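You operate a simulated robot arm through the tools that you are given. There is no shell and no other tool. Be economical: measure what you need, move in short steps, check, and stop when the job is done.

You are at the controls of a simulated two-armed robot. One attempt, no reset.

## Task
Find the reflective coil under the black lamp and put it in the DONE tray.
Fine: swing and tilt the lamp at the grey, brown and purple coils, light on to look and off after; the other coils stay.

The check looks at the end state, three seconds after you hand in, the way a careful person would. Anything else that was tipped, shoved, dropped, spilled or broken makes it a failure.

## Robot
Two 7-joint arms with fingered hands on one trunk, on a base that drives. Base frame: it is fixed to the floor where the robot stands at the start and does not move with it; the origin is under the middle of the robot, x ahead of it, y to its left, z up. Lengths are in m, angles in degrees, forces in N, time in s.
The left shoulder is at the start at [0.07, 0.154, 1.347], the right one opposite. With the tool pointing down near the work surface each hand reaches from about 0.1 to 0.74 m from the robot's upright axis, wherever it stands, measured 20 degrees to its own side. Places, roughly: brown coil (12x5x3 cm) [0.4, 0.1, 0.7]; grey coil (12x5x3 cm) [0.4, 0.1, 0.7]; lamp arm [0.7, 0.1, 1.2]; lamp button [0.7, 0, 1.2]; lamp shade [0.6, 0, 1.1]; purple coil (12x5x3 cm) [0.4, 0.2, 0.7]; white coil (12x5x3 cm) [0.4, 0, 0.7]. Payload 3.9 kg a hand.
Tool frame (each hand has its own): the origin (TCP) lies between the finger pads and is the grasp point; the fingertips stand 0.03 m ahead of it; z points along the fingers, y is the line along which they close. The gripper opens to 0.104 m. The gripper's body begins 0.035 m behind the TCP. The gripper is a hand of 4 fingers: y runs from the thumb to the fingers, the wrist lies at [-0.017, -0.104, -0.178] in the tool frame.
Orientation is that of the tool frame in the base frame, as a unit quaternion [x, y, z, w]. With the fingers straight down and the wrist toward the robot, the tool's x, y and z point along [0, 1, 0], [1, 0, 0] and [0, 0, -1] of the base frame.

## Interface
- The arms move only by the tool step_arm. It takes "left_rows", "right_rows" or both (then of equal length, played together; a hand with none holds still); each is a list that holds one entry, the list of rows, each a list of 6 numbers: the shift along the base's x, y, z in units of 50 mm (1.0 is 50 mm), then the turn, a rotation vector about the base's x, y, z in units of 4 degrees (1.0 is 4 degrees). In form: [[[x, y, z, wx, wy, wz], ...]]. A call has 1 to 20 rows; each row shifts and turns the commanded pose from where the row before left it. A call with a number of a shift or a turn outside -1 to 1 is refused whole. Each row takes 0.2 s and may step no farther than 0.05 m and 8.6 degrees from the row before; otherwise, the whole call is refused. A pose out of reach is approached as far as the arm can. The call stops where the force on the tool passes 40 N (or 10 N more than at its start, if that is more) or the arm is blocked; 0.2 s more then pass. In this call time passes only in rows, and 0.2 s behind the last. It gives the time, the measured TCP pose, the force on the tool (base axes), the opening and the grip force at its end, in the units of the frame above (readings bear some noise), with the torque about the TCP (base axes, N m) and any sound that the robot's microphone picked up.
- Cameras (640 x 400 px; columns grow to the right, rows downward): "scene" is now at [0.134, 0.0138, 1.5711]; the picture's right is [0.15, -0.99, 0.00], its down [-0.63, -0.10, -0.77] and it looks along [0.76, 0.12, -0.64] (base axes); focal length 214 px, centre (320, 200). "left" rides on the left gripper at [-0.066, -0.09, -0.126] in its tool frame; the picture's right is [-0.78, -0.30, 0.56], its down [0.57, -0.70, 0.42] and it looks along [0.26, 0.65, 0.71] (tool axes); focal length 275 px, centre (320, 200). "right" rides on the right gripper at [0.066, -0.09, -0.126] in its tool frame; the picture's right is [-0.78, 0.30, -0.56], its down [-0.57, -0.70, 0.42] and it looks along [-0.26, 0.65, 0.71] (tool axes); focal length 275 px, centre (320, 200). There is no depth. A picture from a camera that has moved, and an enlarged one, comes with that camera's place and axes in the base frame and with its lens.
- snapshot(camera): a new picture of that camera. No time passes.
- slide_trunk(by): slides the trunk up (or, below 0, down) by that many m; the arms and the scene camera ride with it, the base frame stays. It gives what a move gives, with no picture.
- steer(legs): drives the robot by 1 to 6 legs, each [ahead, turn to the left] in m and degrees, along the robot's own axes; the way and the turn of a leg run together, so that a leg with both is an arc; at most 1.5 m and 180 degrees a leg. The arms and the cameras ride along, it lands a little off, and it stops where it bumps. It gives what a move gives.
- set_fingers(index, middle, ring, thumb_bend, thumb_turn, hand): sets how far each is bent, from 0 (flat) to 1 (curled in); at 0.3 the hand is open as for a grip, at 0.7 the pads meet at the TCP. One left out holds its place. A second passes; each finger stops where it meets its share of the squeeze, and holds until it gets a number again. It is the only way to open and close the hand. It gives what a move gives, with no picture; readings hold the bend of each and the force on the fingers (four entries, about 0 where the hand has none), thumb and palm. thumb_turn goes from beside the hand (0) to across from the fingers (1), as for a grip.
- aim_head(pan, tilt): turns the head with the scene camera to pan (to the left, within 86 degrees either way) and tilt (down, from -29 to 69), counted from straight ahead of the robot. It gives what a move gives.
- inspect(camera, box): a new picture of the part [left, top, right, bottom] of that camera's present view, enlarged. No time passes.
- job_done(): hands the job in; it is judged then, once.

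Go step by step. Nothing tells you exact positions but the pictures and the camera data: compare them with the known pose of the tool, close in by small moves and look again before you grip or let go. The budget is 120 turns and 100 pictures, counting those below and the enlarged ones. Unless the task says otherwise, let go and move clear before handing in, and close with one line.

The tools are called after "Call:" as a command line: name --argument value ..., lists and objects as JSON in quotes. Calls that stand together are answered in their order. step_arm: Moves the arms, as the interface text tells. Its arguments: {"type":"object","properties":{"left_rows":{"type":"array"},"right_rows":{"type":"array"}},"required":[]} The other tools are called the same way: slide_trunk (by) slides the trunk up or down; set_fingers (index, middle, ring, thumb_bend, thumb_turn, hand) moves the fingers one by one; steer (legs) drives the base; aim_head (pan, tilt) turns the head that bears the scene camera; snapshot (camera) takes a picture; inspect (camera, box) takes an enlarged picture of a part of a camera's view; job_done () hands the job in.

At the start:

```text
time_s: 0.0
left_ee_pos: [0.5138, 0.3226, 1.4612]
left_tcp_rot: [0.707, 0.707, 0.001, 0.0]
left_force: [0.1, 0.9, -0.3]
left_wrist_torque: [-0.01, -0.02, 0.04]
left_grip_width: 0.1039
left_grasp_force: 0.0
left_shape: jaw
left_bend: [0.3, 0.3, 0.3, 0.3, 0.97]
left_finger forces: [0.1, 0.0, 0.1, 0.0, 0.0, 0.1]
right_ee_pos: [0.4989, -0.1677, 1.515]
right_tcp_rot: [0.707, 0.707, 0.001, 0.0]
right_force: [0.1, 0.0, -0.1]
right_wrist_torque: [0.01, 0.0, 0.02]
right_grip_width: 0.1036
right_grasp_force: 0.0
right_shape: jaw
right_bend: [0.3, 0.3, 0.3, 0.3, 0.97]
right_finger forces: [0.1, 0.0, 0.0, 0.0, 0.0, 0.1]
trunk travel left (down, up): [-0.8, 0.14]
robot x, y, heading: [0.0004, 0.0009, -0.0]
head pan, tilt: [8.7, 39.8]
```

scene: 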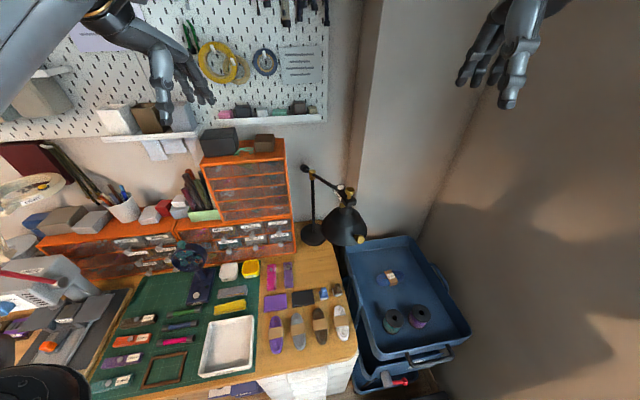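
right: 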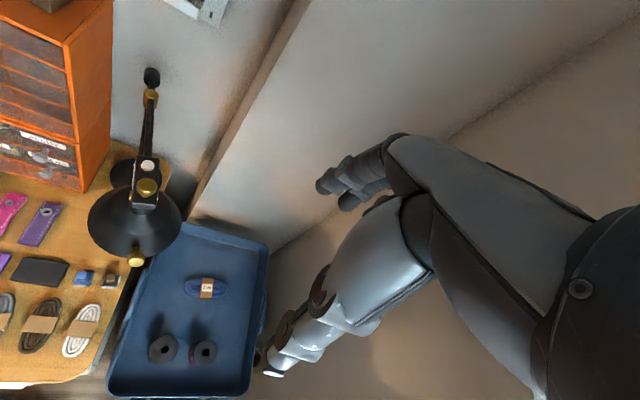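
left: 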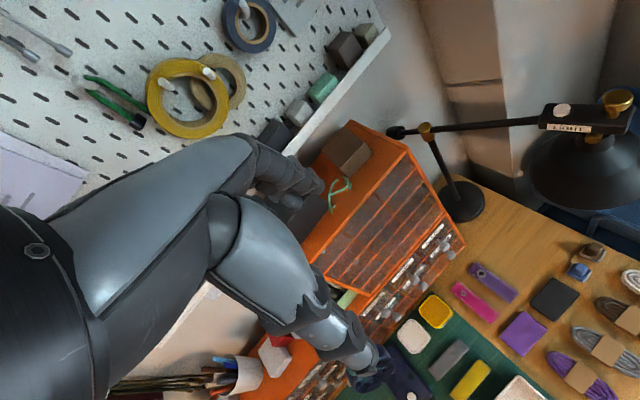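

I see the lamp at the right rear of the bench and the purple, grey, brown and white coils in a row at the front right. I'll look closer at the lamp, the coils and for the DONE tray.

Call:
inspect --camera "scene" --box '[250, 150, 410, 250]'

Call:
inspect --camera "scene" --box '[190, 250, 370, 400]'

Call:
inspect --camera "left" --box '[440, 60, 640, 200]'

```text
4.00 times, centred on (330, 200) of scene
camera zoom: at [0.134, 0.0138, 1.5711], right [0.15, -0.99, 0.0], down [-0.63, -0.1, -0.77], along [0.76, 0.12, -0.64], focal length 858 px, centre (280, 200)
```

zoom: 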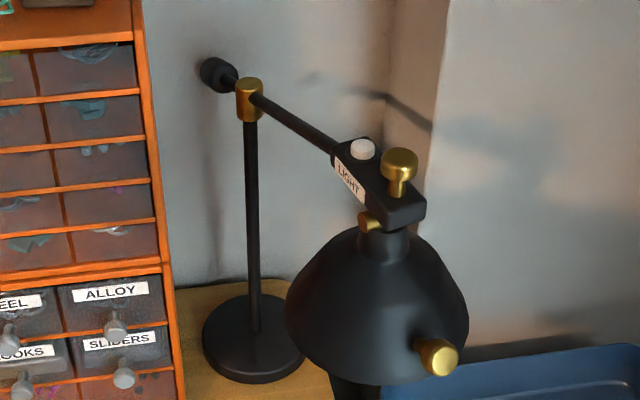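

```text
2.67 times, centred on (280, 325) of scene
camera zoom: at [0.134, 0.0138, 1.5711], right [0.15, -0.99, 0.0], down [-0.63, -0.1, -0.77], along [0.76, 0.12, -0.64], focal length 572 px, centre (427, -133)
```

zoom: 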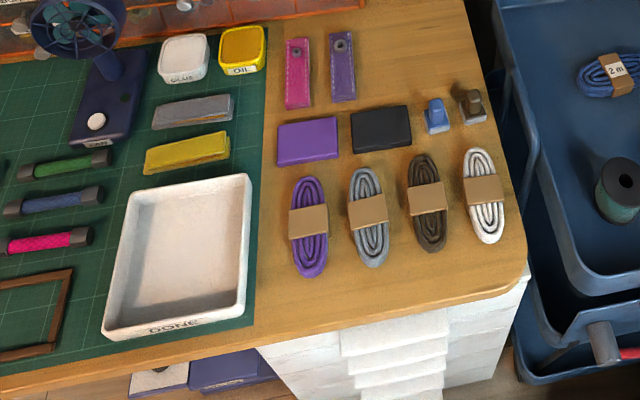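

```text
2.86 times, centred on (540, 130) of left
camera zoom: at [0.4241, 0.2559, 1.5876], right [-0.3, -0.78, -0.56], down [-0.7, 0.57, -0.42], along [0.65, 0.26, -0.71], focal length 786 px, centre (-309, 400)
```

zoom: 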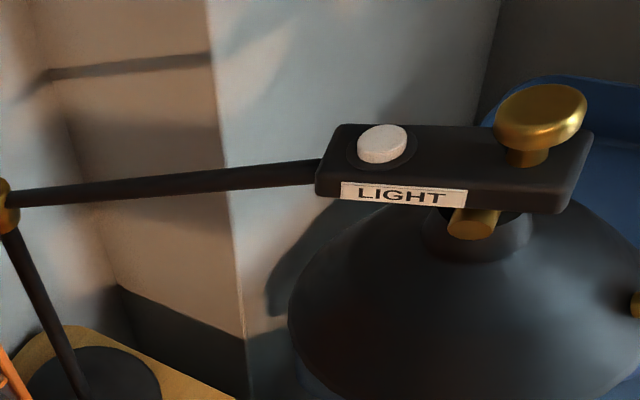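

The button is at about (0.65, 0.03, 1.194), the top gold knob at (0.61, 0.00, 1.217) and the post at (0.82, 0.15). The coils lie on the table at x≈0.4 with y≈0.21, 0.14, 0.06 and -0.02, and the DONE tray is at about (0.33, 0.36). I'll shape the right hand into a pointing index finger.

Call:
set_fingers --hand "right" --index 0.15 --middle 1 --ring 1 --thumb_bend 0.6 --thumb_turn 0.0

Call:
snapshot --camera "right"

Call:
inspect --camera "scene" --box '[420, 0, 600, 112]'

```text
time_s: 1.0
left_ee_pos: [0.5141, 0.3223, 1.4614]
left_tcp_rot: [0.707, 0.707, 0.001, 0.0]
left_force: [0.0, -1.1, 0.6]
left_wrist_torque: [0.02, 0.01, -0.02]
left_grip_width: 0.1039
left_grasp_force: 0.1
left_shape: jaw
left_bend: [0.3, 0.3, 0.3, 0.3, 0.97]
left_finger forces: [0.0, 0.1, 0.1, 0.0, 0.0, 0.0]
right_ee_pos: [0.4987, -0.1668, 1.5158]
right_tcp_rot: [0.707, 0.707, -0.001, 0.001]
right_force: [-0.9, -0.5, -0.2]
right_wrist_torque: [0.01, 0.02, 0.01]
right_grip_width: 0.1108
right_grasp_force: 0.0
right_shape: fingers
right_bend: [0.15, 1.0, 1.0, 0.6, 0.0]
right_finger forces: [0.0, 0.1, 0.0, 0.0, 0.1, 0.0]
trunk travel left (down, up): [-0.8, 0.14]
robot x, y, heading: [0.0, 0.0025, 0.1]
head pan, tilt: [8.7, 39.8]
```

```text
93 pictures are left
camera right: at [0.4092, -0.1022, 1.6391], right [0.3, -0.78, 0.56], down [-0.7, -0.57, -0.42], along [0.65, -0.26, -0.71], focal length 275 px, centre (320, 200)
```

right: 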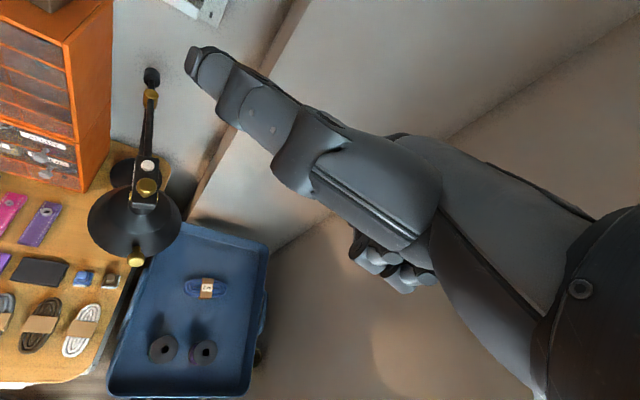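

```text
3.56 times, centred on (510, 56) of scene
camera zoom: at [0.134, 0.0137, 1.571], right [0.15, -0.99, 0.0], down [-0.63, -0.1, -0.77], along [0.76, 0.12, -0.64], focal length 763 px, centre (-356, 712)
```

zoom: 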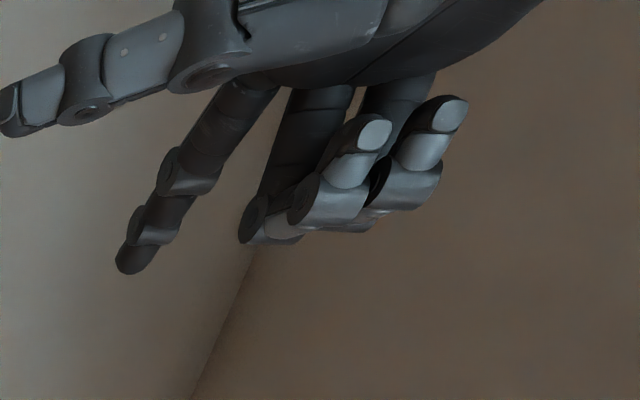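

The thumb blocks the wrist camera's view, so I'll fold it in and straighten the index finger further, then look again.

Call:
set_fingers --hand "right" --index 0.1 --thumb_bend 0.9 --thumb_turn 1.0

Call:
snapshot --camera "right"

Call:
inspect --camera "scene" --box '[420, 0, 600, 112]'

Call:
snapshot --camera "left"

```text
time_s: 2.0
left_ee_pos: [0.5125, 0.3217, 1.4606]
left_tcp_rot: [0.707, 0.707, 0.0, 0.0]
left_force: [-0.3, -1.3, 1.1]
left_wrist_torque: [-0.03, -0.01, 0.0]
left_grip_width: 0.1039
left_grasp_force: 0.0
left_shape: jaw
left_bend: [0.3, 0.3, 0.3, 0.3, 0.97]
left_finger forces: [0.1, 0.0, 0.1, 0.0, 0.0, 0.0]
right_ee_pos: [0.4991, -0.1669, 1.5146]
right_tcp_rot: [0.707, 0.707, 0.0, 0.001]
right_force: [0.4, -1.1, 0.7]
right_wrist_torque: [0.01, -0.03, 0.01]
right_grip_width: 0.0463
right_grasp_force: 0.0
right_shape: fingers
right_bend: [0.1, 1.0, 1.0, 0.9, 1.0]
right_finger forces: [0.0, 0.0, 0.1, 0.0, 0.1, 0.1]
trunk travel left (down, up): [-0.8, 0.14]
robot x, y, heading: [-0.0011, -0.0025, -0.3]
head pan, tilt: [8.7, 39.8]
```

```text
91 pictures are left
camera right: at [0.4092, -0.1022, 1.6392], right [0.3, -0.78, 0.56], down [-0.7, -0.57, -0.42], along [0.65, -0.26, -0.71], focal length 275 px, centre (320, 200)
```

right: 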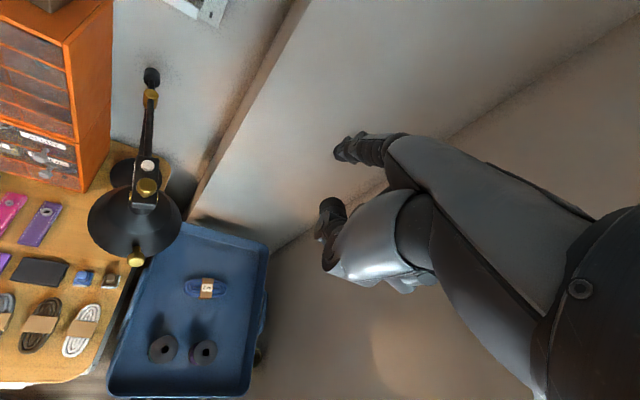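

```text
3.56 times, centred on (510, 56) of scene
camera zoom: at [0.134, 0.0137, 1.571], right [0.15, -0.99, 0.0], down [-0.63, -0.1, -0.77], along [0.76, 0.12, -0.64], focal length 763 px, centre (-356, 712)
```

zoom: 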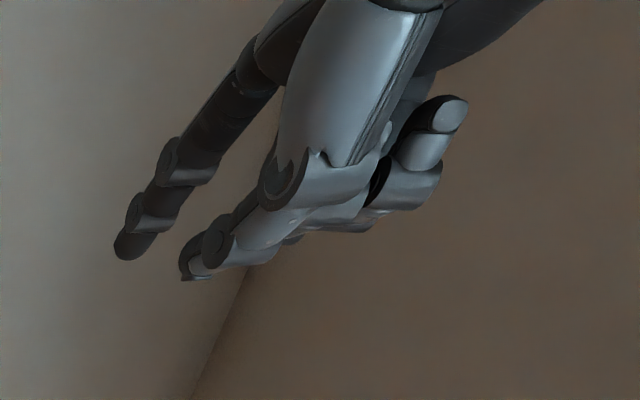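

```text
89 pictures are left
camera left: at [0.4241, 0.2558, 1.5876], right [-0.3, -0.78, -0.56], down [-0.7, 0.57, -0.42], along [0.65, 0.26, -0.71], focal length 275 px, centre (320, 200)
```

left: 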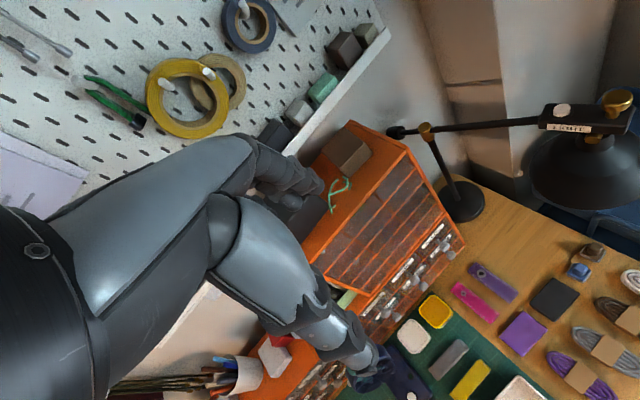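

The index tip is currently about 7 cm ahead of the TCP and no lower than it. Bending it more should bring it down, and I'll curl the thumb fully.

Call:
set_fingers --hand "right" --index 0.38 --thumb_bend 1.0 --thumb_turn 0.6

Call:
snapshot --camera "right"

Call:
inspect --camera "scene" --box '[420, 0, 600, 112]'

```text
time_s: 3.0
left_ee_pos: [0.5144, 0.3214, 1.4612]
left_tcp_rot: [0.707, 0.707, 0.0, -0.001]
left_force: [-0.2, 0.6, 0.5]
left_wrist_torque: [-0.01, -0.01, -0.01]
left_grip_width: 0.1037
left_grasp_force: 0.1
left_shape: jaw
left_bend: [0.3, 0.3, 0.3, 0.3, 0.97]
left_finger forces: [0.0, 0.1, 0.0, 0.1, 0.1, 0.0]
right_ee_pos: [0.4974, -0.1665, 1.5151]
right_tcp_rot: [0.707, 0.708, 0.001, 0.0]
right_force: [0.5, 0.1, -0.4]
right_wrist_torque: [0.03, -0.01, -0.01]
right_grip_width: 0.0315
right_grasp_force: 0.0
right_shape: fingers
right_bend: [0.38, 1.0, 1.0, 1.0, 0.62]
right_finger forces: [0.0, 0.0, 0.0, 0.0, 0.1, 0.0]
trunk travel left (down, up): [-0.8, 0.14]
robot x, y, heading: [0.0002, -0.001, -0.0]
head pan, tilt: [8.7, 39.8]
```

```text
88 pictures are left
camera right: at [0.4092, -0.1021, 1.6392], right [0.3, -0.78, 0.56], down [-0.7, -0.57, -0.42], along [0.65, -0.26, -0.71], focal length 275 px, centre (320, 200)
```

right: 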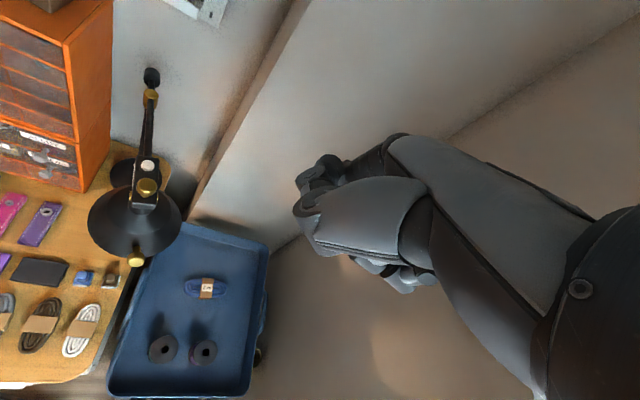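

```text
3.56 times, centred on (510, 56) of scene
camera zoom: at [0.134, 0.0137, 1.571], right [0.15, -0.99, 0.0], down [-0.63, -0.1, -0.77], along [0.76, 0.12, -0.64], focal length 763 px, centre (-356, 712)
```

zoom: 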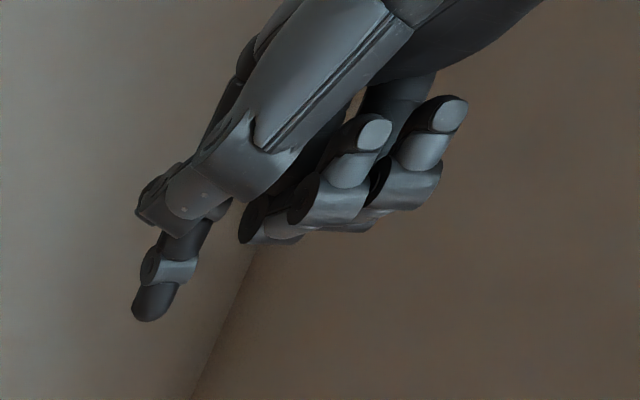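

The bent index tip now sits about 27 mm below and 37 mm ahead of the TCP. The right hand's body would end up over the lamp's top knob, though. The left hand, turned clockwise, reaches the button from the clear side, so I'll give it the same pointing shape.

Call:
set_fingers --hand "left" --index 0.38 --middle 1 --ring 1 --thumb_bend 1.0 --thumb_turn 0.6

Call:
step_arm --left_rows '[[[0, -0.5, 0, 0, 0, -1], [0, -0.5, 0, 0, 0, -1], [0, -0.5, 0, 0, 0, -1], [0, -0.5, 0, 0, 0, -1], [0, -0.5, -0.4, 0, 0, -1], [0, -0.5, -0.4, 0, 0, -1], [0, 0, -0.4, 0, 0, -1], [0, 0, -0.4, 0, 0, -1], [0, 0, -0.4, 0, 0, -1], [0, 0, -0.4, 0, 0, -1], [0, 0, 0, 0, 0, -1]]]'

Call:
snapshot --camera "scene"

Call:
snapshot --camera "left"

Call:
snapshot --camera "right"

```text
time_s: 4.0
left_ee_pos: [0.5142, 0.3223, 1.462]
left_tcp_rot: [0.707, 0.707, 0.0, 0.0]
left_force: [-0.7, 0.6, 0.4]
left_wrist_torque: [-0.05, -0.01, -0.01]
left_grip_width: 0.0317
left_grasp_force: 0.0
left_shape: fingers
left_bend: [0.38, 1.0, 1.0, 1.0, 0.62]
left_finger forces: [0.0, 0.0, 0.1, 0.0, 0.0, 0.1]
right_ee_pos: [0.4985, -0.1674, 1.5136]
right_tcp_rot: [0.706, 0.708, 0.001, 0.0]
right_force: [-0.1, -0.9, 0.1]
right_wrist_torque: [0.0, -0.02, 0.01]
right_grip_width: 0.0314
right_grasp_force: 0.1
right_shape: fingers
right_bend: [0.38, 1.0, 1.0, 1.0, 0.62]
right_finger forces: [0.0, 0.0, 0.0, 0.1, 0.1, 0.0]
trunk travel left (down, up): [-0.8, 0.14]
robot x, y, heading: [-0.0016, 0.0017, -0.2]
head pan, tilt: [8.7, 39.8]
```

```text
time_s: 6.4
left_ee_pos: [0.5151, 0.1728, 1.3403]
left_tcp_rot: [0.921, 0.39, -0.001, 0.0]
left_force: [0.9, 0.3, 0.0]
left_wrist_torque: [0.01, 0.0, 0.05]
left_grip_width: 0.0318
left_grasp_force: 0.1
left_shape: fingers
left_bend: [0.38, 1.0, 1.0, 1.0, 0.62]
left_finger forces: [0.1, 0.1, 0.0, 0.0, 0.0, 0.0]
right_ee_pos: [0.4992, -0.1674, 1.5148]
right_tcp_rot: [0.707, 0.707, 0.0, 0.0]
right_force: [-0.1, -0.6, 0.7]
right_wrist_torque: [0.0, -0.01, -0.02]
right_grip_width: 0.0316
right_grasp_force: 0.1
right_shape: fingers
right_bend: [0.38, 1.0, 1.0, 1.0, 0.62]
right_finger forces: [0.1, 0.1, 0.0, 0.0, 0.0, 0.1]
trunk travel left (down, up): [-0.8, 0.14]
robot x, y, heading: [0.0041, -0.0006, 0.0]
head pan, tilt: [8.7, 39.8]
```

```text
86 pictures are left
camera scene: at [0.1341, 0.014, 1.571], right [0.15, -0.99, 0.0], down [-0.63, -0.1, -0.77], along [0.76, 0.12, -0.64], focal length 214 px, centre (320, 200)
```

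scene: 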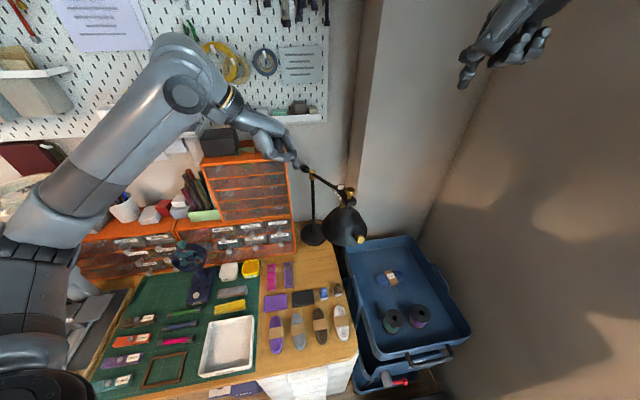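

```text
85 pictures are left
camera left: at [0.4047, 0.1868, 1.467], right [-0.75, -0.35, -0.56], down [-0.1, 0.9, -0.42], along [0.65, -0.26, -0.71], focal length 275 px, centre (320, 200)
```

left: 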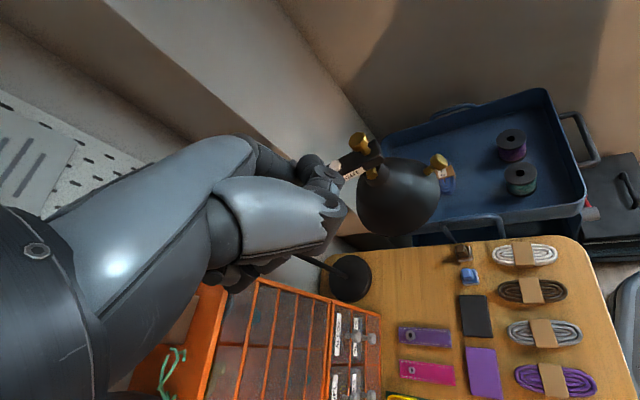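

```text
84 pictures are left
camera right: at [0.4093, -0.1018, 1.6392], right [0.3, -0.78, 0.56], down [-0.7, -0.57, -0.42], along [0.65, -0.26, -0.71], focal length 275 px, centre (320, 200)
```

right: 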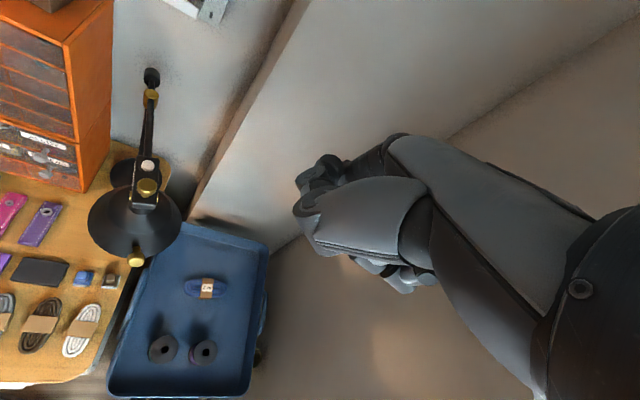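

The left hand is now near (0.515, 0.17, 1.34). I'll zoom in to locate the index tip exactly.

Call:
inspect --camera "scene" --box '[240, 120, 380, 220]'

Call:
inspect --camera "left" --box '[260, 120, 460, 260]'

```text
4.00 times, centred on (310, 170) of scene
camera zoom: at [0.1341, 0.014, 1.571], right [0.15, -0.99, 0.0], down [-0.63, -0.1, -0.77], along [0.76, 0.12, -0.64], focal length 858 px, centre (360, 320)
```

zoom: 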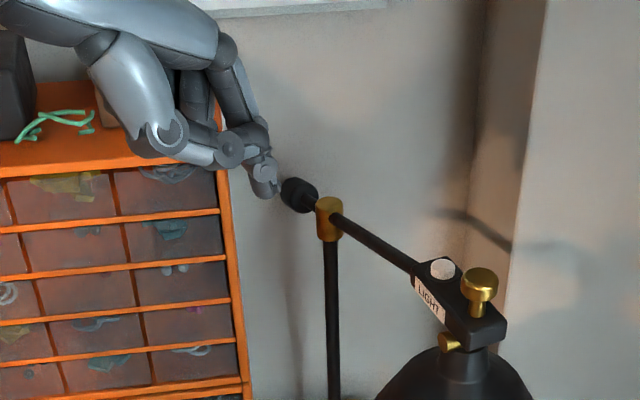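

```text
2.86 times, centred on (360, 190) of left
camera zoom: at [0.4047, 0.1868, 1.467], right [-0.75, -0.35, -0.56], down [-0.1, 0.9, -0.42], along [0.65, -0.26, -0.71], focal length 786 px, centre (206, 229)
```

zoom: 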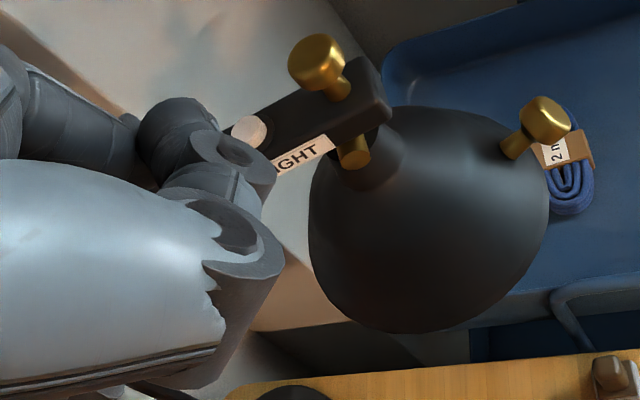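

The index tip is at about (0.535, 0.129, 1.316). I'll move it to hover about 4 cm above the button.

Call:
step_arm --left_rows '[[[0.46, -0.4, -0.2, 0, 0, 0], [0.46, -0.4, -0.3, 0, 0, 0], [0.46, -0.4, -0.3, 0, 0, 0], [0.46, -0.4, -0.4, 0, 0, 0], [0.46, -0.4, -0.4, 0, 0, 0]]]'

Call:
inspect --camera "scene" --box '[280, 140, 392, 220]'

Call:
inspect --camera "right" --box '[80, 100, 220, 200]'

```text
time_s: 7.6
left_ee_pos: [0.6339, 0.0695, 1.2601]
left_tcp_rot: [0.921, 0.391, 0.0, -0.002]
left_force: [0.4, 0.0, 0.0]
left_wrist_torque: [0.04, 0.03, 0.03]
left_grip_width: 0.0315
left_grasp_force: 0.1
left_shape: fingers
left_bend: [0.38, 1.0, 1.0, 1.0, 0.62]
left_finger forces: [0.1, 0.0, 0.0, 0.0, 0.1, 0.0]
right_ee_pos: [0.5012, -0.1701, 1.5134]
right_tcp_rot: [0.707, 0.707, -0.001, -0.002]
right_force: [0.5, 0.2, 0.4]
right_wrist_torque: [0.0, 0.03, -0.01]
right_grip_width: 0.0317
right_grasp_force: 0.1
right_shape: fingers
right_bend: [0.38, 1.0, 1.0, 1.0, 0.62]
right_finger forces: [0.1, 0.0, 0.0, 0.0, 0.0, 0.0]
trunk travel left (down, up): [-0.8, 0.14]
robot x, y, heading: [0.0012, -0.0024, 0.0]
head pan, tilt: [8.7, 39.8]
```

```text
5.00 times, centred on (336, 180) of scene
camera zoom: at [0.1362, 0.0118, 1.5709], right [0.15, -0.99, 0.0], down [-0.63, -0.1, -0.77], along [0.76, 0.12, -0.64], focal length 1072 px, centre (240, 300)
```

zoom: 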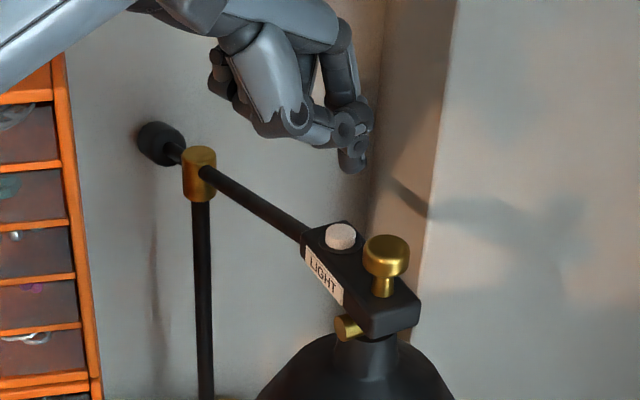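

```text
4.00 times, centred on (150, 150) of right
camera zoom: at [0.4115, -0.1042, 1.6384], right [0.3, -0.78, 0.56], down [-0.7, -0.57, -0.42], along [0.65, -0.26, -0.72], focal length 1101 px, centre (1000, 400)
```

zoom: 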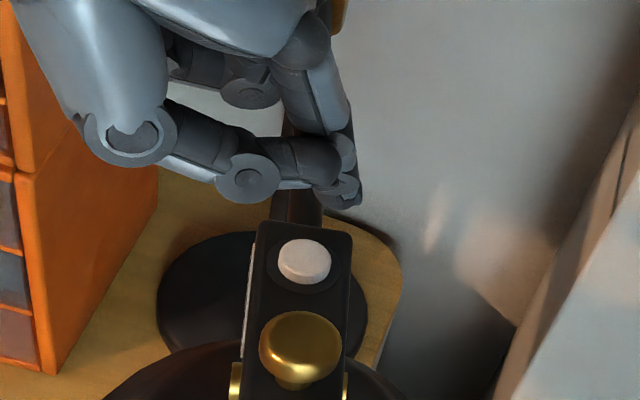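

By triangulation the tip is at (0.670, 0.027, 1.223) and the button at (0.653, 0.030, 1.194). I'll shift back 17 mm, lower 18 mm and check.

Call:
step_arm --left_rows '[[[-0.34, 0.06, 0, 0, 0, 0], [0, 0, -0.18, 0, 0, 0], [0, 0, -0.18, 0, 0, 0], [0, 0, 0, 0, 0, 0]]]'

Call:
inspect --camera "scene" --box '[280, 140, 392, 220]'

Call:
inspect --camera "right" --box '[80, 100, 220, 200]'

```text
time_s: 8.6
left_ee_pos: [0.6131, 0.0752, 1.2441]
left_tcp_rot: [0.921, 0.39, 0.0, 0.002]
left_force: [0.1, -0.4, 1.0]
left_wrist_torque: [0.02, 0.0, 0.0]
left_grip_width: 0.0318
left_grasp_force: 0.1
left_shape: fingers
left_bend: [0.38, 1.0, 1.0, 1.0, 0.62]
left_finger forces: [0.0, 0.0, 0.0, 0.0, 0.0, 0.1]
right_ee_pos: [0.4971, -0.1674, 1.5155]
right_tcp_rot: [0.707, 0.707, 0.0, 0.0]
right_force: [-0.1, -0.6, 0.1]
right_wrist_torque: [0.0, -0.02, 0.01]
right_grip_width: 0.0314
right_grasp_force: 0.1
right_shape: fingers
right_bend: [0.38, 1.0, 1.0, 1.0, 0.62]
right_finger forces: [0.0, 0.0, 0.0, 0.0, 0.0, 0.1]
trunk travel left (down, up): [-0.8, 0.14]
robot x, y, heading: [-0.0007, 0.0011, 0.1]
head pan, tilt: [8.7, 39.8]
```

```text
5.00 times, centred on (336, 180) of scene
camera zoom: at [0.1332, 0.0141, 1.5711], right [0.15, -0.99, 0.0], down [-0.63, -0.1, -0.77], along [0.76, 0.12, -0.64], focal length 1072 px, centre (240, 300)
```

zoom: 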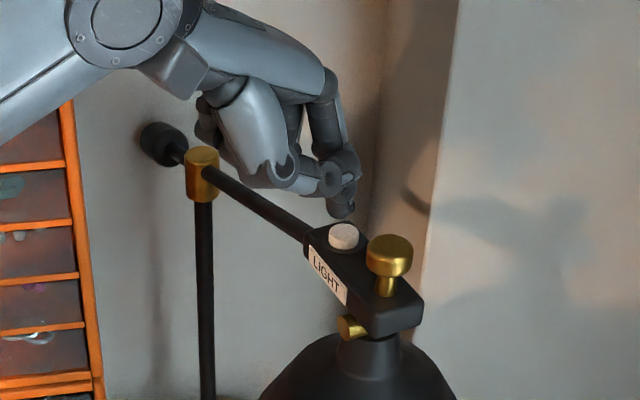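

```text
4.00 times, centred on (150, 150) of right
camera zoom: at [0.4083, -0.1017, 1.6394], right [0.3, -0.78, 0.56], down [-0.7, -0.57, -0.42], along [0.65, -0.26, -0.71], focal length 1101 px, centre (1000, 400)
```

zoom: 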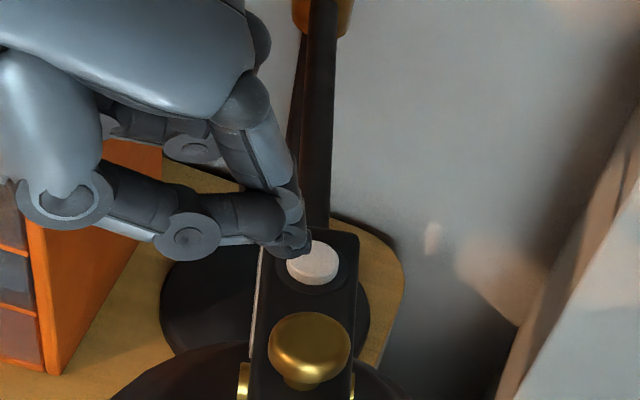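

The tip is very close, slightly left of and behind the button centre. I'll adjust a few millimetres and lower slowly while watching the force.

Call:
step_arm --left_rows '[[[-0.1, -0.12, 0, 0, 0, 0], [0, 0, -0.06, 0, 0, 0], [0, 0, -0.06, 0, 0, 0], [0, 0, -0.06, 0, 0, 0]]]'

Call:
inspect --camera "right" --box '[80, 100, 220, 200]'

Call:
inspect --camera "scene" --box '[280, 140, 392, 220]'

```text
time_s: 9.6
left_ee_pos: [0.6074, 0.0691, 1.2349]
left_tcp_rot: [0.921, 0.391, 0.0, 0.0]
left_force: [-0.1, -0.1, 0.9]
left_wrist_torque: [-0.02, -0.02, 0.0]
left_grip_width: 0.0318
left_grasp_force: 0.0
left_shape: fingers
left_bend: [0.38, 1.0, 1.0, 1.0, 0.62]
left_finger forces: [0.0, 0.0, 0.0, 0.1, 0.0, 0.0]
right_ee_pos: [0.4982, -0.1685, 1.5143]
right_tcp_rot: [0.707, 0.707, 0.0, 0.0]
right_force: [0.1, 0.1, 0.3]
right_wrist_torque: [-0.01, 0.03, -0.01]
right_grip_width: 0.0316
right_grasp_force: 0.1
right_shape: fingers
right_bend: [0.38, 1.0, 1.0, 1.0, 0.62]
right_finger forces: [0.0, 0.0, 0.0, 0.1, 0.1, 0.0]
trunk travel left (down, up): [-0.8, 0.14]
robot x, y, heading: [-0.0014, 0.0011, -0.0]
head pan, tilt: [8.7, 39.8]
```

```text
4.00 times, centred on (150, 150) of right
camera zoom: at [0.4094, -0.1025, 1.6391], right [0.3, -0.78, 0.56], down [-0.7, -0.57, -0.42], along [0.65, -0.26, -0.71], focal length 1101 px, centre (1000, 400)
```

zoom: 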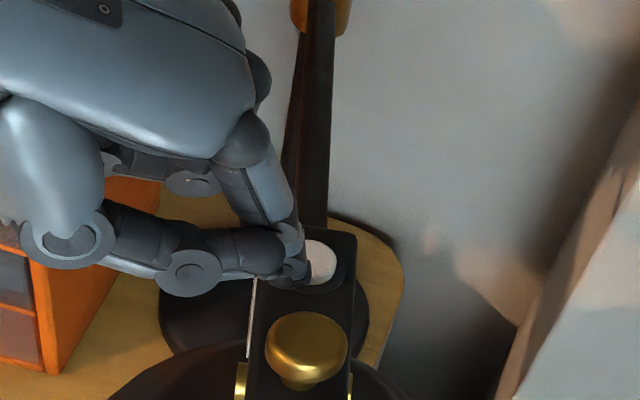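

```text
5.00 times, centred on (336, 180) of scene
camera zoom: at [0.1342, 0.0133, 1.571], right [0.15, -0.99, 0.0], down [-0.63, -0.1, -0.77], along [0.76, 0.12, -0.64], focal length 1072 px, centre (240, 300)
```

zoom: 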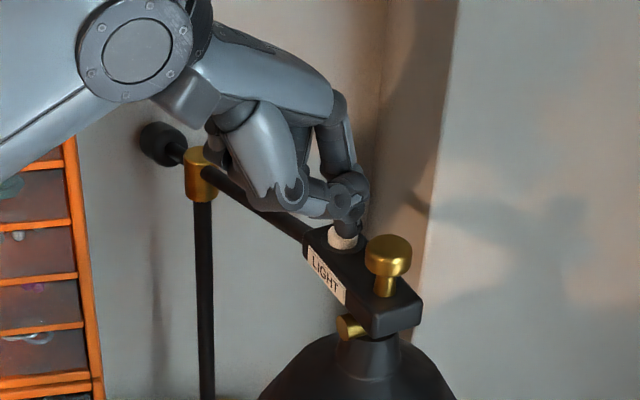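

The tip now overlaps the button in both views. I'll shift another 3 mm toward -y and press down slowly.

Call:
step_arm --left_rows '[[[0.04, -0.07, 0, 0, 0, 0], [0, 0, -0.06, 0, 0, 0], [0, 0, -0.06, 0, 0, 0]]]'

Call:
snapshot --camera "scene"

```text
time_s: 10.4
left_ee_pos: [0.608, 0.0662, 1.2282]
left_tcp_rot: [0.92, 0.391, 0.0, 0.0]
left_force: [-0.1, -0.3, 0.2]
left_wrist_torque: [0.0, -0.01, -0.03]
left_grip_width: 0.0317
left_grasp_force: 0.1
left_shape: fingers
left_bend: [0.38, 1.0, 1.0, 1.0, 0.62]
left_finger forces: [0.0, 0.1, 0.0, 0.0, 0.1, 0.0]
right_ee_pos: [0.4987, -0.1669, 1.5142]
right_tcp_rot: [0.707, 0.707, -0.001, 0.0]
right_force: [0.4, 0.1, 1.1]
right_wrist_torque: [0.01, -0.02, -0.01]
right_grip_width: 0.0314
right_grasp_force: 0.0
right_shape: fingers
right_bend: [0.38, 1.0, 1.0, 1.0, 0.62]
right_finger forces: [0.1, 0.1, 0.1, 0.1, 0.0, 0.0]
trunk travel left (down, up): [-0.8, 0.14]
robot x, y, heading: [-0.0041, 0.0012, -0.1]
head pan, tilt: [8.7, 39.8]
```

```text
75 pictures are left
camera scene: at [0.1339, 0.0138, 1.5711], right [0.15, -0.99, 0.0], down [-0.63, -0.1, -0.77], along [0.76, 0.12, -0.64], focal length 214 px, centre (320, 200)
```

scene: 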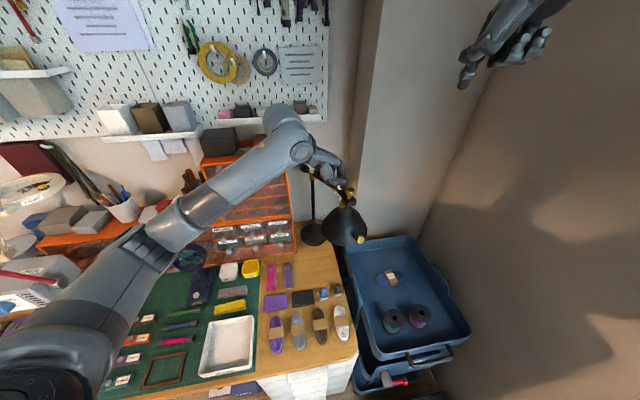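

No contact force yet, so I'll continue down in 3 mm steps.

Call:
step_arm --left_rows '[[[0, 0, -0.06, 0, 0, 0], [0, 0, -0.06, 0, 0, 0]]]'

Call:
inspect --camera "scene" --box '[280, 140, 392, 220]'

Call:
inspect --camera "right" --box '[80, 100, 220, 200]'

```text
time_s: 11.0
left_ee_pos: [0.609, 0.0647, 1.222]
left_tcp_rot: [0.921, 0.39, 0.0, 0.0]
left_force: [-0.5, 0.2, 0.6]
left_wrist_torque: [0.0, 0.03, -0.02]
left_grip_width: 0.0315
left_grasp_force: 0.0
left_shape: fingers
left_bend: [0.38, 1.0, 1.0, 1.0, 0.62]
left_finger forces: [0.0, 0.1, 0.0, 0.1, 0.0, 0.0]
right_ee_pos: [0.4974, -0.1676, 1.5146]
right_tcp_rot: [0.707, 0.707, 0.0, 0.0]
right_force: [1.1, -0.9, -0.9]
right_wrist_torque: [-0.01, 0.03, -0.06]
right_grip_width: 0.0317
right_grasp_force: 0.1
right_shape: fingers
right_bend: [0.38, 1.0, 1.0, 1.0, 0.62]
right_finger forces: [0.0, 0.0, 0.0, 0.1, 0.0, 0.0]
trunk travel left (down, up): [-0.8, 0.14]
robot x, y, heading: [-0.0019, -0.0005, -0.2]
head pan, tilt: [8.7, 39.8]
```

```text
5.00 times, centred on (336, 180) of scene
camera zoom: at [0.134, 0.0137, 1.5711], right [0.15, -0.99, 0.0], down [-0.63, -0.1, -0.77], along [0.76, 0.12, -0.64], focal length 1072 px, centre (240, 300)
```

zoom: 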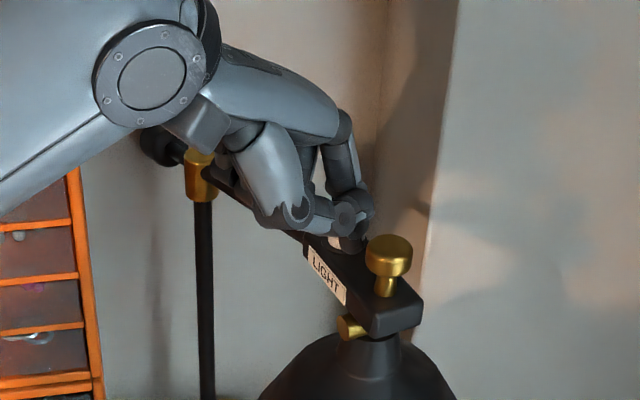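

```text
4.00 times, centred on (150, 150) of right
camera zoom: at [0.4092, -0.1021, 1.6392], right [0.3, -0.78, 0.56], down [-0.7, -0.57, -0.42], along [0.65, -0.26, -0.71], focal length 1101 px, centre (1000, 400)
```

zoom: 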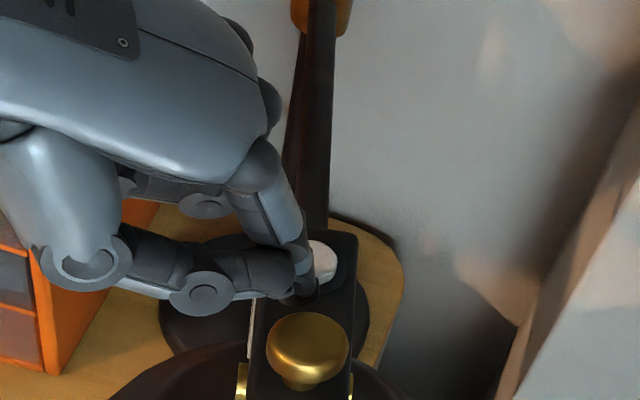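

By triangulation the tip is at (0.640, 0.022, 1.190), which is 15 mm from the button toward the knob. I'll raise, shift by (+13, +8) mm and look again.

Call:
step_arm --left_rows '[[[0, 0, 0.2, 0, 0, 0], [0, 0, 0.1, 0, 0, 0], [0.26, 0.16, 0, 0, 0, 0], [0, 0, 0, 0, 0, 0]]]'

Call:
inspect --camera "scene" --box '[301, 155, 371, 205]'

Call:
inspect --camera "right" --box '[110, 135, 180, 185]'

```text
time_s: 12.0
left_ee_pos: [0.6221, 0.0727, 1.2385]
left_tcp_rot: [0.92, 0.391, 0.0, 0.0]
left_force: [-0.8, 0.8, -0.3]
left_wrist_torque: [0.0, 0.03, 0.01]
left_grip_width: 0.0314
left_grasp_force: 0.1
left_shape: fingers
left_bend: [0.38, 1.0, 1.0, 1.0, 0.62]
left_finger forces: [0.1, 0.1, 0.0, 0.0, 0.1, 0.0]
right_ee_pos: [0.4996, -0.1673, 1.5152]
right_tcp_rot: [0.707, 0.707, 0.0, 0.0]
right_force: [-0.5, 1.0, -0.3]
right_wrist_torque: [-0.02, 0.04, 0.01]
right_grip_width: 0.0315
right_grasp_force: 0.0
right_shape: fingers
right_bend: [0.38, 1.0, 1.0, 1.0, 0.62]
right_finger forces: [0.0, 0.0, 0.0, 0.1, 0.0, 0.0]
trunk travel left (down, up): [-0.8, 0.14]
robot x, y, heading: [0.0001, -0.0005, 0.1]
head pan, tilt: [8.7, 39.8]
```

```text
8.00 times, centred on (336, 180) of scene
camera zoom: at [0.1341, 0.0135, 1.571], right [0.15, -0.99, 0.0], down [-0.63, -0.1, -0.77], along [0.76, 0.12, -0.64], focal length 1716 px, centre (192, 360)
```

zoom: 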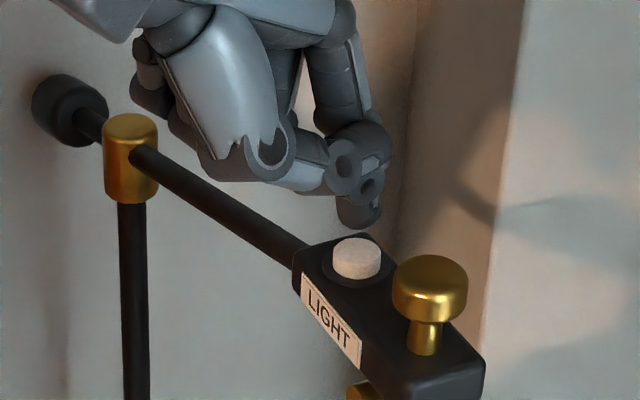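

```text
8.00 times, centred on (145, 160) of right
camera zoom: at [0.4093, -0.1023, 1.6391], right [0.3, -0.78, 0.56], down [-0.7, -0.57, -0.42], along [0.65, -0.26, -0.71], focal length 2202 px, centre (1720, 520)
```

zoom: 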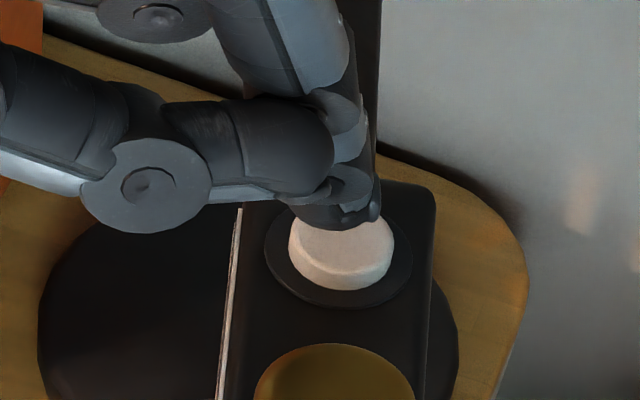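

The tip is now above the button in both views with a gap of about 12–15 mm. I'll lower it gently.

Call:
step_arm --left_rows '[[[0.03, -0.05, -0.08, 0, 0, 0], [0, 0, -0.08, 0, 0, 0], [0, 0, -0.06, 0, 0, 0]]]'

Call:
inspect --camera "scene" --box '[301, 155, 371, 205]'

Call:
inspect --camera "right" --box '[110, 135, 180, 185]'

```text
time_s: 12.8
left_ee_pos: [0.6232, 0.0715, 1.2263]
left_tcp_rot: [0.921, 0.391, 0.002, -0.001]
left_force: [0.2, -0.1, -0.2]
left_wrist_torque: [-0.02, 0.02, -0.02]
left_grip_width: 0.0316
left_grasp_force: 0.0
left_shape: fingers
left_bend: [0.38, 1.0, 1.0, 1.0, 0.62]
left_finger forces: [0.0, 0.0, 0.1, 0.0, 0.0, 0.1]
right_ee_pos: [0.4973, -0.1668, 1.5151]
right_tcp_rot: [0.707, 0.707, 0.0, 0.001]
right_force: [-0.8, -0.5, -0.4]
right_wrist_torque: [0.02, 0.0, 0.02]
right_grip_width: 0.0315
right_grasp_force: 0.0
right_shape: fingers
right_bend: [0.38, 1.0, 1.0, 1.0, 0.62]
right_finger forces: [0.0, 0.1, 0.1, 0.0, 0.1, 0.0]
trunk travel left (down, up): [-0.8, 0.14]
robot x, y, heading: [-0.0016, 0.0034, 0.3]
head pan, tilt: [8.7, 39.8]
```

```text
8.00 times, centred on (336, 180) of scene
camera zoom: at [0.1337, 0.0136, 1.5711], right [0.15, -0.99, 0.0], down [-0.63, -0.1, -0.77], along [0.76, 0.12, -0.64], focal length 1716 px, centre (192, 360)
```

zoom: 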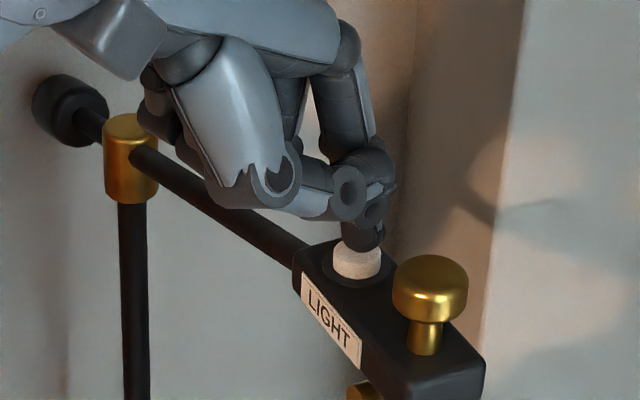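

```text
8.00 times, centred on (145, 160) of right
camera zoom: at [0.4089, -0.1022, 1.6392], right [0.3, -0.78, 0.56], down [-0.7, -0.57, -0.42], along [0.65, -0.26, -0.71], focal length 2202 px, centre (1720, 520)
```

zoom: 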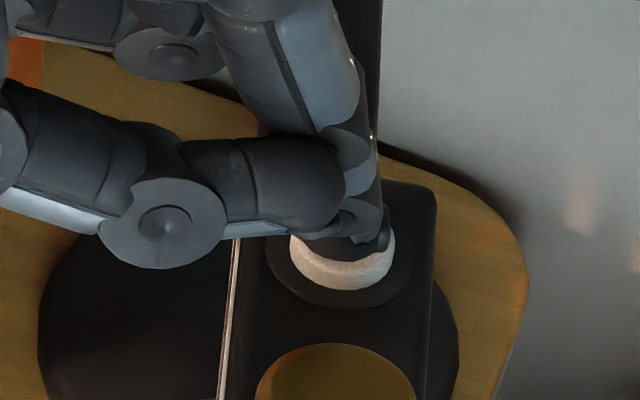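

The tip is right over the button and almost touching, so I'll press down in small steps.

Call:
step_arm --left_rows '[[[0, 0, -0.06, 0, 0, 0], [0, 0, -0.06, 0, 0, 0]]]'

Call:
snapshot --camera "scene"

```text
time_s: 13.4
left_ee_pos: [0.6242, 0.071, 1.2209]
left_tcp_rot: [0.92, 0.391, 0.0, 0.0]
left_force: [0.1, 0.2, 0.8]
left_wrist_torque: [-0.07, -0.06, 0.03]
left_grip_width: 0.0316
left_grasp_force: 0.7
left_shape: fingers
left_bend: [0.38, 1.0, 1.0, 1.0, 0.62]
left_finger forces: [1.0, 0.0, 0.1, 0.1, 0.0, 0.1]
right_ee_pos: [0.4993, -0.167, 1.5141]
right_tcp_rot: [0.707, 0.707, 0.0, 0.0]
right_force: [0.6, 0.4, 0.4]
right_wrist_torque: [0.04, -0.04, 0.01]
right_grip_width: 0.0312
right_grasp_force: 0.0
right_shape: fingers
right_bend: [0.38, 1.0, 1.0, 1.0, 0.62]
right_finger forces: [0.0, 0.0, 0.1, 0.0, 0.0, 0.1]
trunk travel left (down, up): [-0.8, 0.14]
robot x, y, heading: [0.0001, 0.0001, 0.1]
head pan, tilt: [8.7, 39.8]
```

```text
68 pictures are left
camera scene: at [0.1337, 0.0136, 1.5711], right [0.15, -0.99, 0.0], down [-0.63, -0.1, -0.77], along [0.76, 0.12, -0.64], focal length 214 px, centre (320, 200)
```

scene: 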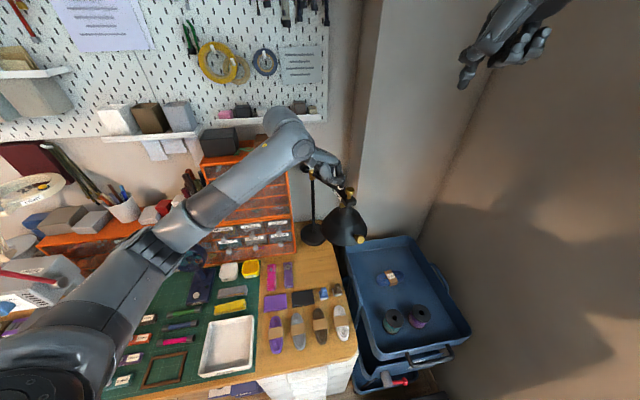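

Contact: the index finger reads 1 N. I'll push a little further until it clicks.

Call:
step_arm --left_rows '[[[0, 0, -0.06, 0, 0, 0]]]'

Call:
snapshot --camera "scene"

```text
time_s: 13.8
left_ee_pos: [0.6228, 0.0705, 1.2178]
left_tcp_rot: [0.92, 0.391, 0.001, 0.001]
left_force: [0.6, 0.8, 2.5]
left_wrist_torque: [-0.1, -0.12, 0.04]
left_grip_width: 0.0315
left_grasp_force: 1.8
left_shape: fingers
left_bend: [0.37, 1.0, 1.0, 1.0, 0.62]
left_finger forces: [2.9, 0.0, 0.0, 0.0, 0.0, 0.0]
right_ee_pos: [0.4985, -0.167, 1.515]
right_tcp_rot: [0.707, 0.707, 0.0, 0.0]
right_force: [-0.1, -0.4, -0.1]
right_wrist_torque: [0.0, -0.01, 0.0]
right_grip_width: 0.0317
right_grasp_force: 0.1
right_shape: fingers
right_bend: [0.38, 1.0, 1.0, 1.0, 0.62]
right_finger forces: [0.1, 0.0, 0.1, 0.0, 0.1, 0.0]
trunk travel left (down, up): [-0.8, 0.14]
robot x, y, heading: [0.0016, 0.0009, -0.3]
head pan, tilt: [8.7, 39.8]
heard: click
```

```text
67 pictures are left
camera scene: at [0.1336, 0.0138, 1.5711], right [0.15, -0.99, 0.0], down [-0.63, -0.1, -0.77], along [0.76, 0.12, -0.64], focal length 214 px, centre (320, 200)
```

scene: 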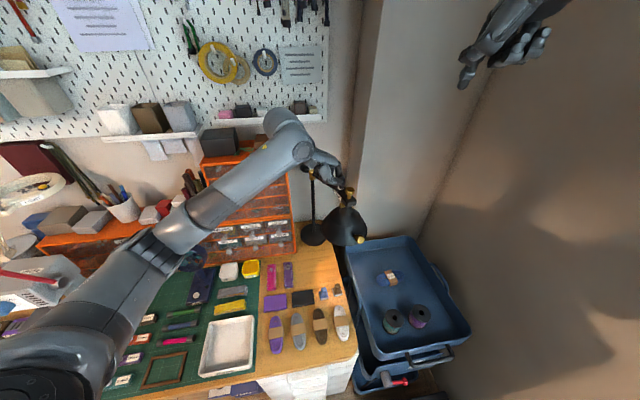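

I heard a click. I'll lift the finger and look for the light.

Call:
step_arm --left_rows '[[[0, 0, 0.1, 0, 0, 0], [0, 0, 0.2, 0, 0, 0], [0, 0, 0.5, 0, 0, 0], [0, 0, 0.5, 0, 0, 0]]]'

Call:
inspect --camera "scene" --box '[240, 170, 480, 370]'

Call:
snapshot --camera "right"

```text
time_s: 14.8
left_ee_pos: [0.6231, 0.069, 1.2815]
left_tcp_rot: [0.921, 0.39, 0.0, -0.001]
left_force: [-0.5, 0.6, -0.5]
left_wrist_torque: [-0.01, 0.04, -0.02]
left_grip_width: 0.0316
left_grasp_force: 0.0
left_shape: fingers
left_bend: [0.38, 1.0, 1.0, 1.0, 0.62]
left_finger forces: [0.0, 0.1, 0.0, 0.1, 0.0, 0.0]
right_ee_pos: [0.4988, -0.1689, 1.5156]
right_tcp_rot: [0.707, 0.707, 0.0, -0.001]
right_force: [-0.7, -0.6, -0.3]
right_wrist_torque: [0.03, -0.03, 0.01]
right_grip_width: 0.0315
right_grasp_force: 0.0
right_shape: fingers
right_bend: [0.38, 1.0, 1.0, 1.0, 0.62]
right_finger forces: [0.0, 0.0, 0.1, 0.0, 0.2, 0.0]
trunk travel left (down, up): [-0.8, 0.14]
robot x, y, heading: [0.0027, -0.0034, -0.0]
head pan, tilt: [8.7, 39.8]
```

```text
2.00 times, centred on (360, 270) of scene
camera zoom: at [0.1339, 0.013, 1.571], right [0.15, -0.99, 0.0], down [-0.63, -0.1, -0.77], along [0.76, 0.12, -0.64], focal length 429 px, centre (240, 60)
```

zoom: 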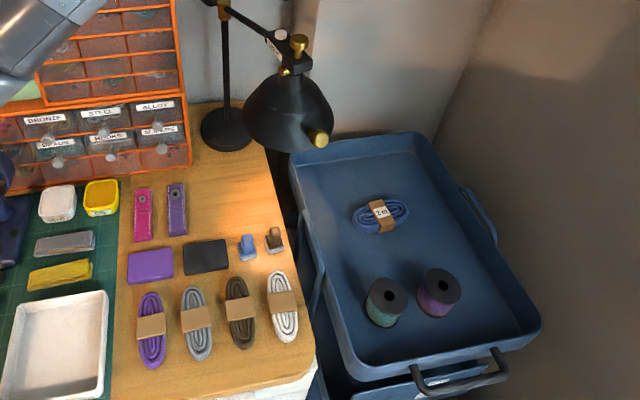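

```text
65 pictures are left
camera right: at [0.409, -0.1029, 1.6391], right [0.3, -0.78, 0.56], down [-0.7, -0.57, -0.42], along [0.65, -0.26, -0.71], focal length 275 px, centre (320, 200)
```

right: 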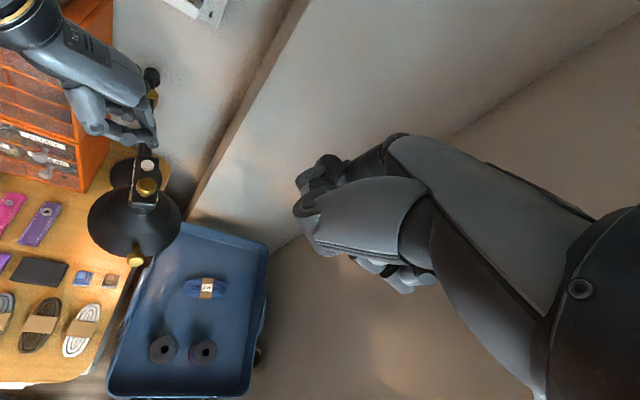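

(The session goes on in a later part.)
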